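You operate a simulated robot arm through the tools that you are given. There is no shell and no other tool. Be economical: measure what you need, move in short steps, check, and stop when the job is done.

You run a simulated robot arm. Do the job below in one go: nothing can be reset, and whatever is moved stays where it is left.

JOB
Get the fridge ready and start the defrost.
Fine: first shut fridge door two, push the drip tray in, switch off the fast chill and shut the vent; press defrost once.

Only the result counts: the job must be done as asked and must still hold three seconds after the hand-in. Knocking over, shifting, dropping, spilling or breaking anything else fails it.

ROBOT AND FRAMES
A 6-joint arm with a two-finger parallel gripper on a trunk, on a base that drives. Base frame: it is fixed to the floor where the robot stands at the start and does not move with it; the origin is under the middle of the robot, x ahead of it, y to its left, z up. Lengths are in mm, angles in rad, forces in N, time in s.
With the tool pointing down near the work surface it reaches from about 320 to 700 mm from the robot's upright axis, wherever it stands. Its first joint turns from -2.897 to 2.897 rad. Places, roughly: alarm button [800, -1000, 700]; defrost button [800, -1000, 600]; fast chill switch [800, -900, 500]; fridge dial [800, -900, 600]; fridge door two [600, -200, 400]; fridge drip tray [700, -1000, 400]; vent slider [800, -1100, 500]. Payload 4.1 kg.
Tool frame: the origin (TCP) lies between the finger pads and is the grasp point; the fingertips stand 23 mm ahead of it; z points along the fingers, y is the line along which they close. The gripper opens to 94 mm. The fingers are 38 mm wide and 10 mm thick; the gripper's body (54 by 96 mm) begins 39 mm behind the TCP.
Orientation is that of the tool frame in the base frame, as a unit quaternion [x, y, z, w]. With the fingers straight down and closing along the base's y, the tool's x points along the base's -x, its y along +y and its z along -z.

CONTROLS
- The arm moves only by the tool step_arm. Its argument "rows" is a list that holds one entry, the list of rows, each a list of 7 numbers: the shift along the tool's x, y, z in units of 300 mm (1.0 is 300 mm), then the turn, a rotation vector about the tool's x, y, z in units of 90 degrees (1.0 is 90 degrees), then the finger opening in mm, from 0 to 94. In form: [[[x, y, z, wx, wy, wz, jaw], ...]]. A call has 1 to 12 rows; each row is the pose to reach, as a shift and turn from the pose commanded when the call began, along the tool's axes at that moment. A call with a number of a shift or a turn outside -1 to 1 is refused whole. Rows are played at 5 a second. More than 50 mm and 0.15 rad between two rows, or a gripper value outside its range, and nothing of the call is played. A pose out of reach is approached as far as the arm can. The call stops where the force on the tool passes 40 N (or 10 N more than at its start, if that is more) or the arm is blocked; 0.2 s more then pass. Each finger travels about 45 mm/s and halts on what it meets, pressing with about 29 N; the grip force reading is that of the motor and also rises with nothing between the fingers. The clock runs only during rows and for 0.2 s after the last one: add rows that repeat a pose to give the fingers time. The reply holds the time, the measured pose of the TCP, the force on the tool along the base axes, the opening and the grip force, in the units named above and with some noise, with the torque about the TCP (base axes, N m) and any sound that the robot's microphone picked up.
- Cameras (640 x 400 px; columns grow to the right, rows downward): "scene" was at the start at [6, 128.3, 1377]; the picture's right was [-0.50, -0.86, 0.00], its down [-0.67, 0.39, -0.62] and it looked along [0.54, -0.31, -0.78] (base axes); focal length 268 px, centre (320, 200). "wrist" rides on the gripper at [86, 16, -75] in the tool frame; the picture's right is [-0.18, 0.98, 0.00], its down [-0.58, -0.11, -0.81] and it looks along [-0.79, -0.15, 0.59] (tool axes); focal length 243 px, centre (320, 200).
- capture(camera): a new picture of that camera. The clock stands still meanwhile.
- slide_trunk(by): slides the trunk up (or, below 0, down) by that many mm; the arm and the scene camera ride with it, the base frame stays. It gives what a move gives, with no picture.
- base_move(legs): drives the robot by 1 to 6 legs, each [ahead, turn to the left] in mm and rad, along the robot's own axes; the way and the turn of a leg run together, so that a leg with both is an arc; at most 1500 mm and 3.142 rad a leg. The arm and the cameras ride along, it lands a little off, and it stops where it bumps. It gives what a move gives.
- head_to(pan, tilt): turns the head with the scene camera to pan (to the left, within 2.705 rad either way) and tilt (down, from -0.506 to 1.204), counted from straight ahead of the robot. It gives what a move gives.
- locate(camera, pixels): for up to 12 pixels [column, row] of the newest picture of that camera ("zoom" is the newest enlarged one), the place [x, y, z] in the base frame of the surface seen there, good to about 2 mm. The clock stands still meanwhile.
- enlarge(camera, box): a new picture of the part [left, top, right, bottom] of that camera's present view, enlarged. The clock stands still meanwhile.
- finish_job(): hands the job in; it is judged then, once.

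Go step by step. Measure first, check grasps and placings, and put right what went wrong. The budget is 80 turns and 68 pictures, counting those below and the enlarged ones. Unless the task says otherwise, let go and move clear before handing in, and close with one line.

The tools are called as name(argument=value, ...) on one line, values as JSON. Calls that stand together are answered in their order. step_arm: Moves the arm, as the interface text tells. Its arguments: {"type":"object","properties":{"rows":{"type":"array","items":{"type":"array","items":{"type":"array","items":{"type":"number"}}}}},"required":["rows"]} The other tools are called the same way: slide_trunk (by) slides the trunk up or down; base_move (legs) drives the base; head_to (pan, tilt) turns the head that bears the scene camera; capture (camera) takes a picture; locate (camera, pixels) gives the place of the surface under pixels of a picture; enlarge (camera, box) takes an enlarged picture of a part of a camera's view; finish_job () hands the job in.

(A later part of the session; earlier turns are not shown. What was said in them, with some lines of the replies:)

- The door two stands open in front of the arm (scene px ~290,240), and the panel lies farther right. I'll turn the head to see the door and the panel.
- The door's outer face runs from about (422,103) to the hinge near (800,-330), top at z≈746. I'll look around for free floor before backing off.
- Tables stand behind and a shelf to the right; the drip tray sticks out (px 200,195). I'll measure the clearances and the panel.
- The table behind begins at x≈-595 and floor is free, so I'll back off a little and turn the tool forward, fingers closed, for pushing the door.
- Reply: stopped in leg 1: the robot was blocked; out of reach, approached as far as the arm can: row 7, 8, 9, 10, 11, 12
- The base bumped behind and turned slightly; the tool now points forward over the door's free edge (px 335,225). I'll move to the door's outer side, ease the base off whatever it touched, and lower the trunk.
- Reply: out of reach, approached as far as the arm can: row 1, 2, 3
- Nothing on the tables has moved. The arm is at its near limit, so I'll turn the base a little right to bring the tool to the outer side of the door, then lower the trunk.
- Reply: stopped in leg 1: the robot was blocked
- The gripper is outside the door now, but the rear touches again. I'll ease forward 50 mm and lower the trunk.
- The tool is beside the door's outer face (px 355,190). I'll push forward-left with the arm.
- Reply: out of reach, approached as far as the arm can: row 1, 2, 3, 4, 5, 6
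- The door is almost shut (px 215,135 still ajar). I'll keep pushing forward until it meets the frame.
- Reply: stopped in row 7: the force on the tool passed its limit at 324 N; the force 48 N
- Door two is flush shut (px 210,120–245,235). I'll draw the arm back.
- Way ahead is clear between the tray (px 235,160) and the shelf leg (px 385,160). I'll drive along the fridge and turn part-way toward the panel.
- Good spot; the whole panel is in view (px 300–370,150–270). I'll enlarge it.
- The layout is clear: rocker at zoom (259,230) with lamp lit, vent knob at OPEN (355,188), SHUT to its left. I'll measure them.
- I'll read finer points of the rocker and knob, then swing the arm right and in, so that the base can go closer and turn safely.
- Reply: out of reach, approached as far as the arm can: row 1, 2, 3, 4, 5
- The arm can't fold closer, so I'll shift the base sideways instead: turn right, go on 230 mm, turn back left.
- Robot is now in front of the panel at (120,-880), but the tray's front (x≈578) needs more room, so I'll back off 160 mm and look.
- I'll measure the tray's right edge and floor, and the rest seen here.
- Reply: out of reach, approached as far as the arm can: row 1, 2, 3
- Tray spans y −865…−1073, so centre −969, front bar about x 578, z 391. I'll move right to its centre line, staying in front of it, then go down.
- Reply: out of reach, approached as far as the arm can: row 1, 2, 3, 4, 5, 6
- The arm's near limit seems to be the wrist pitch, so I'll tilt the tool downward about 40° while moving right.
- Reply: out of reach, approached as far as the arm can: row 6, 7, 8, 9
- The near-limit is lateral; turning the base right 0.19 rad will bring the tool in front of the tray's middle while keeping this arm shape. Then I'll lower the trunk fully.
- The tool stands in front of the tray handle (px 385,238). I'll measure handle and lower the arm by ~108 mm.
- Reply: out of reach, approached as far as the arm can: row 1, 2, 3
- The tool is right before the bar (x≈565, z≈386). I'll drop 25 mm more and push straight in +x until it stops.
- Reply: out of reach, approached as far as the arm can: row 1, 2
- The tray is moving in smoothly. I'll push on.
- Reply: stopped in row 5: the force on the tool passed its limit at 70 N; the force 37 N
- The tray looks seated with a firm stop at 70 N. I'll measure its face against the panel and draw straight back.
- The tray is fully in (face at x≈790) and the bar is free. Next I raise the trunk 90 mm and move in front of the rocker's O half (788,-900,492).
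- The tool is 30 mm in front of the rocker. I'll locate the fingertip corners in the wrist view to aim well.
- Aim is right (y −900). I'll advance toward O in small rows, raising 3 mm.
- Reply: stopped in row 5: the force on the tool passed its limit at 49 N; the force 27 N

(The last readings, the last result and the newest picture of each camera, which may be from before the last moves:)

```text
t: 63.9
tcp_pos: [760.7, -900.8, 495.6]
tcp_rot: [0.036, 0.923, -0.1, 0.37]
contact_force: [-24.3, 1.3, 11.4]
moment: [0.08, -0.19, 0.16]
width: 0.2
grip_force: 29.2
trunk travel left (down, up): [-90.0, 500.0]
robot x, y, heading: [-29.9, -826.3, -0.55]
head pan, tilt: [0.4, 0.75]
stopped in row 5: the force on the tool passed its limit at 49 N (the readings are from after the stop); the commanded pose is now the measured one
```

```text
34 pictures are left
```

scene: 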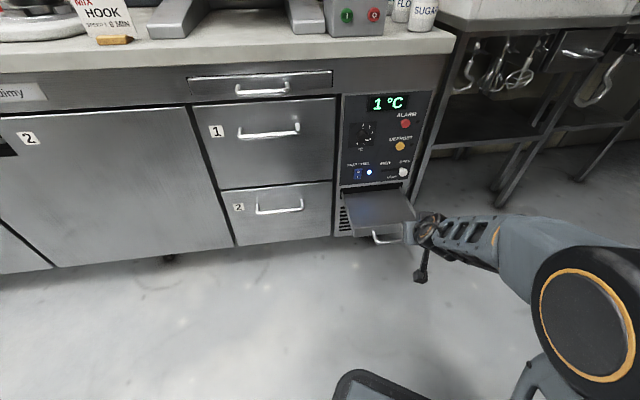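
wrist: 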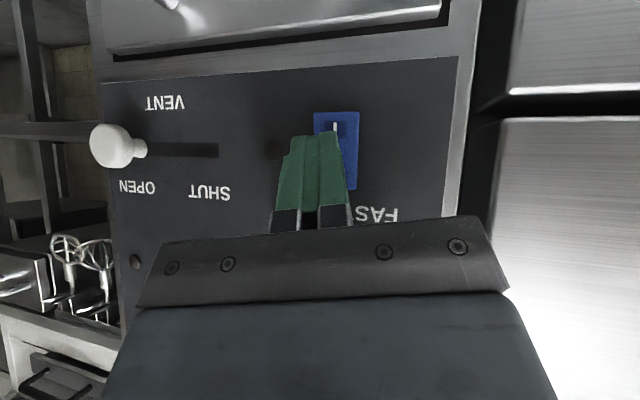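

The lamp went out: fast chill is off. I'll retract 90 mm and bring the base 60 mm ahead for reach to the vent knob.

step_arm(rows=[[[0.07, -0.014, -0.068, 0, 0, 0, 0], [0.14, -0.028, -0.136, 0, 0, 0, 0], [0.215, -0.042, -0.204, 0, 0, 0, 0]]])

base_move(legs=[[60, 0]])

enlarge(camera="scene", box=[300, 80, 480, 240])

```text
t: 64.7
tcp_pos: [670.8, -901.0, 492.7]
tcp_rot: [0.037, 0.923, -0.101, 0.37]
contact_force: [-0.2, 1.1, -0.4]
moment: [0.0, -0.01, -0.01]
width: 0.0
grip_force: 28.6
trunk travel left (down, up): [-90.0, 500.0]
robot x, y, heading: [-31.5, -819.9, -0.546]
head pan, tilt: [0.4, 0.75]
```

```text
t: 65.7
tcp_pos: [722.3, -931.8, 493.7]
tcp_rot: [0.035, 0.923, -0.101, 0.369]
contact_force: [0.8, 0.3, -0.4]
moment: [-0.01, 0.01, -0.01]
width: 0.1
grip_force: 28.9
trunk travel left (down, up): [-90.0, 500.0]
robot x, y, heading: [23.4, -854.4, -0.547]
head pan, tilt: [0.4, 0.75]
```

```text
2.50 times, centred on (390, 160) of scene
```

zoom: 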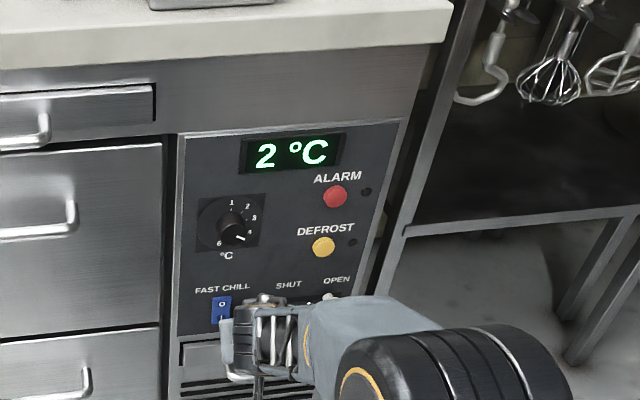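

Fast chill lamp is off and O is pressed. Now I move to the right of the vent knob, staying 30 mm out.

step_arm(rows=[[[0.013, -0.13, 0.0275, 0, 0, 0, 0], [0.026, -0.26, 0.055, 0, 0, 0, 0], [0.039, -0.39, 0.0825, 0, 0, 0, 0], [0.052, -0.515, 0.11, 0, 0, 0, 0]]])

capture(camera="wrist")

```text
t: 66.7
tcp_pos: [712.2, -1081.5, 483.3]
tcp_rot: [0.036, 0.922, -0.101, 0.371]
contact_force: [0.1, 0.5, -0.4]
moment: [0.01, 0.03, -0.01]
width: 0.1
grip_force: 29.1
out of reach, approached as far as the arm can: row 4
trunk travel left (down, up): [-90.0, 500.0]
robot x, y, heading: [23.4, -858.1, -0.552]
head pan, tilt: [0.4, 0.75]
```

```text
32 pictures are left
```

wrist: 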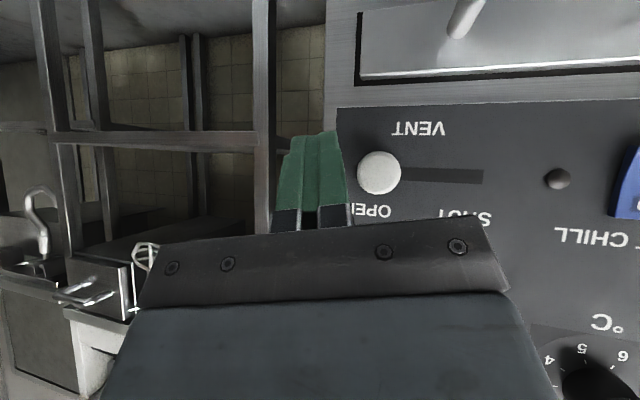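

The fingers hang just right of the knob. I'll measure the knob's near side against the fingers.

locate(camera="wrist", pixels=[[361, 175], [397, 172], [379, 156], [379, 190], [335, 140], [345, 185], [290, 160], [335, 170], [480, 176]])

```text
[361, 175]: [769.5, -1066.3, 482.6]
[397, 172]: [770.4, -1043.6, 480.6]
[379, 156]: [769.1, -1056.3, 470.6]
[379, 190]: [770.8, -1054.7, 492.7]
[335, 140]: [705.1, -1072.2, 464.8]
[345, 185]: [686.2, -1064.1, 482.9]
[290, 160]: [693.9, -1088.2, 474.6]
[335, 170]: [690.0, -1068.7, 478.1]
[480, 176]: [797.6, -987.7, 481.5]
```

Knob's right side is at y −1067, finger's left side about −1073. I'll advance 43 mm beside it, drifting slightly right.

step_arm(rows=[[[-0.02, -0.014, 0.028, 0, 0, 0, 0], [-0.06, -0.003, 0.06, 0, 0, 0, 0], [-0.103, 0.007, 0.1, 0, 0, 0, 0]]])

capture(camera="wrist")

```text
t: 67.5
tcp_pos: [754.5, -1084.7, 483.4]
tcp_rot: [0.036, 0.922, -0.101, 0.371]
contact_force: [-0.2, -0.4, 0.1]
moment: [0.0, 0.04, 0.0]
width: 0.2
grip_force: 28.3
out of reach, approached as far as the arm can: row 1
trunk travel left (down, up): [-90.0, 500.0]
robot x, y, heading: [21.1, -856.3, -0.551]
head pan, tilt: [0.4, 0.75]
```

```text
31 pictures are left
```

wrist: 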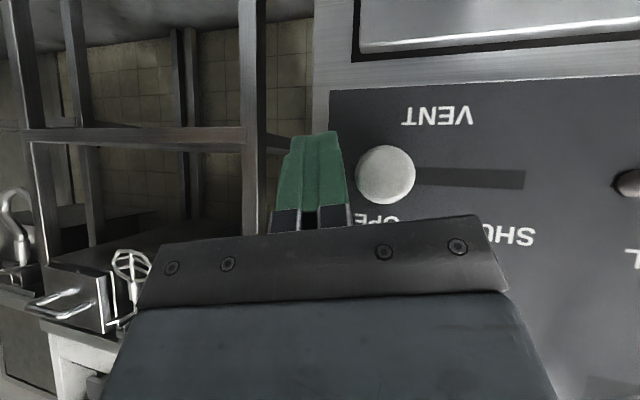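

No contact; the finger is beside the knob. Now push left (+y) toward SHUT until it stops.

step_arm(rows=[[[0, 0.049, -0.0105, 0, 0, 0, 0], [0, 0.098, -0.021, 0, 0, 0, 0], [-0.001, 0.147, -0.0315, 0, 0, 0, 0], [-0.002, 0.196, -0.042, 0, 0, 0, 0], [-0.002, 0.222, -0.0475, 0, 0, 0, 0], [-0.002, 0.235, -0.05, 0, 0, 0, 0]]])

capture(camera="wrist")

```text
t: 68.8
tcp_pos: [753.8, -1024.5, 485.4]
tcp_rot: [0.045, 0.922, -0.105, 0.37]
contact_force: [3.5, -13.2, -1.0]
moment: [-0.04, 0.03, -0.34]
width: 0.1
grip_force: 29.2
trunk travel left (down, up): [-90.0, 500.0]
robot x, y, heading: [22.3, -856.8, -0.562]
head pan, tilt: [0.4, 0.75]
stopped in row 6: the force on the tool passed its limit at 44 N (the readings are from after the stop); the commanded pose is now the measured one
```

```text
30 pictures are left
```

wrist: 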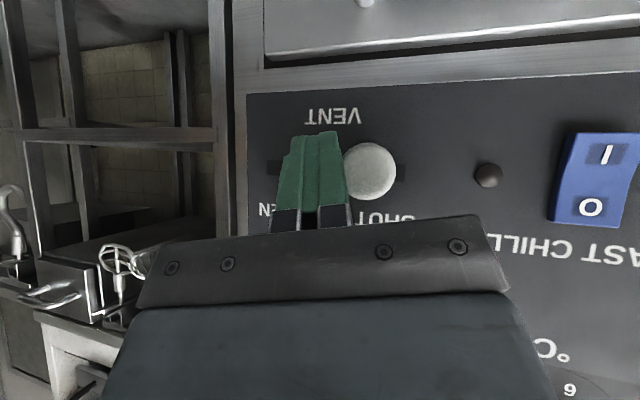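

The knob sits at the SHUT end with a firm stop. I'll back out, slightly to the right first, and raise the trunk to defrost height.

step_arm(rows=[[[0, -0.013, 0.003, 0, 0, 0, 0], [0.07, -0.02, -0.06, 0, 0, 0, 0], [0.16, -0.035, -0.145, 0, 0, 0, 0]]])

slide_trunk(by=97)

capture(camera="wrist")

enlarge(camera="scene", box=[300, 80, 480, 260])

```text
t: 69.7
tcp_pos: [688.8, -1023.0, 483.4]
tcp_rot: [0.048, 0.922, -0.102, 0.369]
contact_force: [0.6, 0.2, -0.9]
moment: [-0.03, 0.01, 0.04]
width: 0.1
grip_force: 29.0
trunk travel left (down, up): [-90.0, 500.0]
robot x, y, heading: [17.1, -858.2, -0.555]
head pan, tilt: [0.4, 0.75]
```

```text
t: 71.0
tcp_pos: [689.3, -1023.4, 582.2]
tcp_rot: [0.043, 0.922, -0.105, 0.37]
contact_force: [-0.4, 0.7, 0.2]
moment: [0.0, -0.03, 0.02]
width: 0.1
grip_force: 28.9
trunk travel left (down, up): [-187.0, 403.0]
robot x, y, heading: [27.1, -859.7, -0.556]
head pan, tilt: [0.4, 0.75]
```

```text
29 pictures are left
```

wrist: 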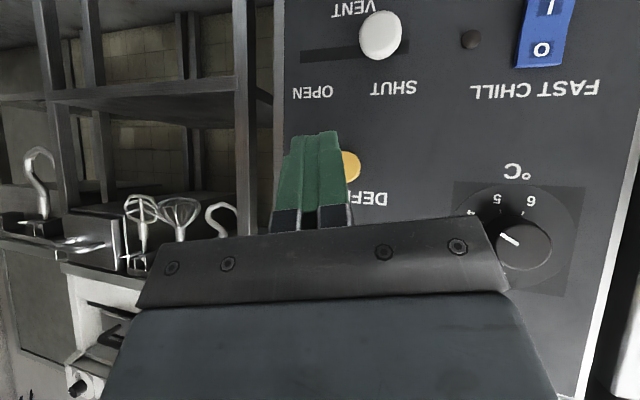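

```text
2.22 times, centred on (390, 170) of scene
```

zoom: 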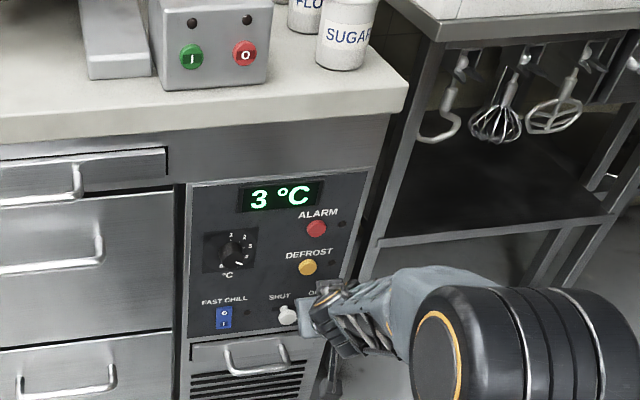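

The vent knob is at SHUT and chill lamp is off. I'll confirm the defrost button's place.

locate(camera="zoom", pixels=[[307, 267], [300, 267], [314, 267], [287, 315]])

locate(camera="wrist", pixels=[[352, 168], [335, 140], [295, 150], [318, 140]])

```text
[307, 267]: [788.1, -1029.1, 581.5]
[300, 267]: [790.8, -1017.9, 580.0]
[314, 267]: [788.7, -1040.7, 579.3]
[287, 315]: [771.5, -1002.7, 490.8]
```

```text
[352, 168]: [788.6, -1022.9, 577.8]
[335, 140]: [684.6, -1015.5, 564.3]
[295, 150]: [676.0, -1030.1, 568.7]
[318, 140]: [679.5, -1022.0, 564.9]
```

The fingertip lines up with the button (788,−1029,581). I'll press it once with a gradual advance.

step_arm(rows=[[[-0.048, 0.0104, 0.0448, 0, 0, 0, 0], [-0.096, 0.0208, 0.0896, 0, 0, 0, 0], [-0.145, 0.0312, 0.1344, 0, 0, 0, 0], [-0.159, 0.0343, 0.148, 0, 0, 0, 0], [-0.169, 0.0364, 0.157, 0, 0, 0, 0], [-0.176, 0.038, 0.1635, 0, 0, 0, 0], [-0.183, 0.0395, 0.17, 0, 0, 0, 0], [-0.19, 0.041, 0.177, 0, 0, 0, 0]]])

enlarge(camera="scene", box=[300, 80, 480, 260])

```text
t: 72.8
tcp_pos: [765.3, -1023.5, 581.3]
tcp_rot: [0.042, 0.922, -0.105, 0.369]
contact_force: [-18.0, 2.4, 2.0]
moment: [-0.03, 0.0, 0.07]
width: 0.0
grip_force: 29.4
trunk travel left (down, up): [-187.0, 403.0]
robot x, y, heading: [26.6, -858.4, -0.556]
head pan, tilt: [0.4, 0.75]
heard: click
```

```text
2.22 times, centred on (390, 170) of scene
```

zoom: 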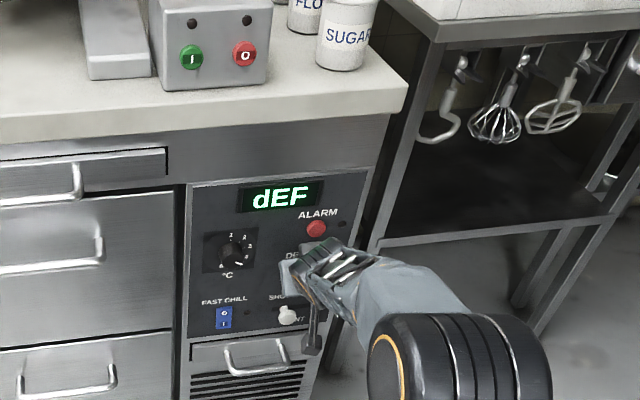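

A click was heard and the display shows "dEF". I'll retract and check everything, including door two.

step_arm(rows=[[[0.07, -0.015, -0.065, 0, 0, 0, 0], [0.16, -0.035, -0.15, 0, 0, 0, 0], [0.25, -0.055, -0.235, 0, 0, 0, 0]]])

enlarge(camera="scene", box=[300, 80, 480, 260])

head_to(pan=1.1, tilt=0.6)

capture(camera="scene")

```text
t: 73.6
tcp_pos: [663.6, -1024.2, 583.6]
tcp_rot: [0.049, 0.922, -0.103, 0.369]
contact_force: [-1.1, 0.4, -0.3]
moment: [-0.04, 0.02, 0.05]
width: 0.0
grip_force: 29.1
trunk travel left (down, up): [-187.0, 403.0]
robot x, y, heading: [20.5, -854.3, -0.556]
head pan, tilt: [0.4, 0.75]
```

```text
2.22 times, centred on (390, 170) of scene
```

zoom: 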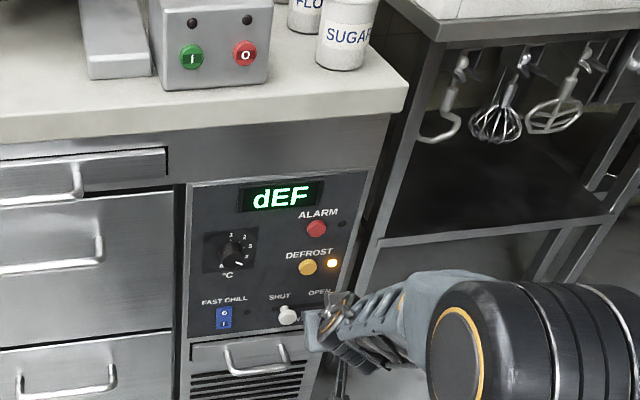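

```text
t: 74.6
tcp_pos: [662.5, -1023.8, 583.7]
tcp_rot: [0.05, 0.922, -0.102, 0.37]
contact_force: [-0.2, -0.3, 0.8]
moment: [-0.03, 0.0, 0.01]
width: 0.0
grip_force: 28.9
trunk travel left (down, up): [-187.0, 403.0]
robot x, y, heading: [24.8, -858.1, -0.558]
head pan, tilt: [1.1, 0.6]
```

```text
25 pictures are left
```

scene: 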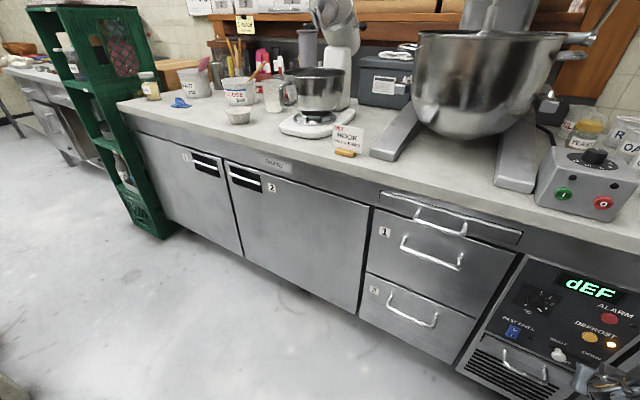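

The defrost lamp is lit, and door two looks shut. I'll check that it and the tray are flush.

locate(camera="scene", pixels=[[218, 195], [236, 205], [245, 240], [228, 230], [350, 220], [200, 200], [482, 362], [545, 380]])

enlarge(camera="scene", box=[180, 130, 300, 270])

```text
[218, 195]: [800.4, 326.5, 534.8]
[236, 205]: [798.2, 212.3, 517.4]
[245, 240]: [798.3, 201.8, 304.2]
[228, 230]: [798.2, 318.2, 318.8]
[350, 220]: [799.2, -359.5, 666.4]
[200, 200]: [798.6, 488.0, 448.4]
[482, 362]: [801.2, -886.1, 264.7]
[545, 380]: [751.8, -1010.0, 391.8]
```

```text
2.86 times, centred on (240, 200) of scene
```

zoom: 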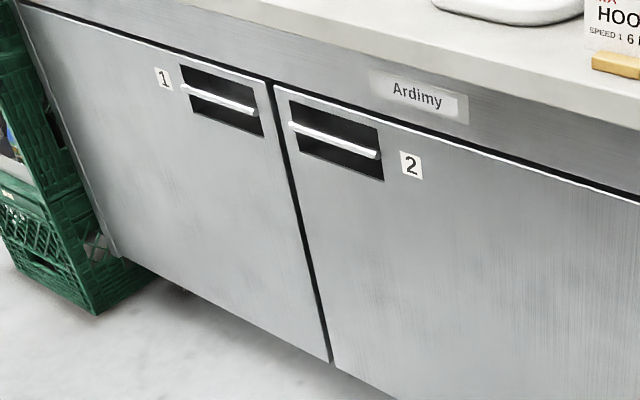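

Door two is flush with door one (both x≈798), the tray is in, fast chill is off, the vent is shut and defrost is lit. I'm handing in.

finish_job()

```text
The job is handed in.
```

Door two is shut, the drip tray is in, fast chill is off, the vent is at SHUT, and defrost was pressed once (display "dEF", lamp lit); while backing up early on, the base touched something behind it, and the table items in view looked unmoved afterwards.
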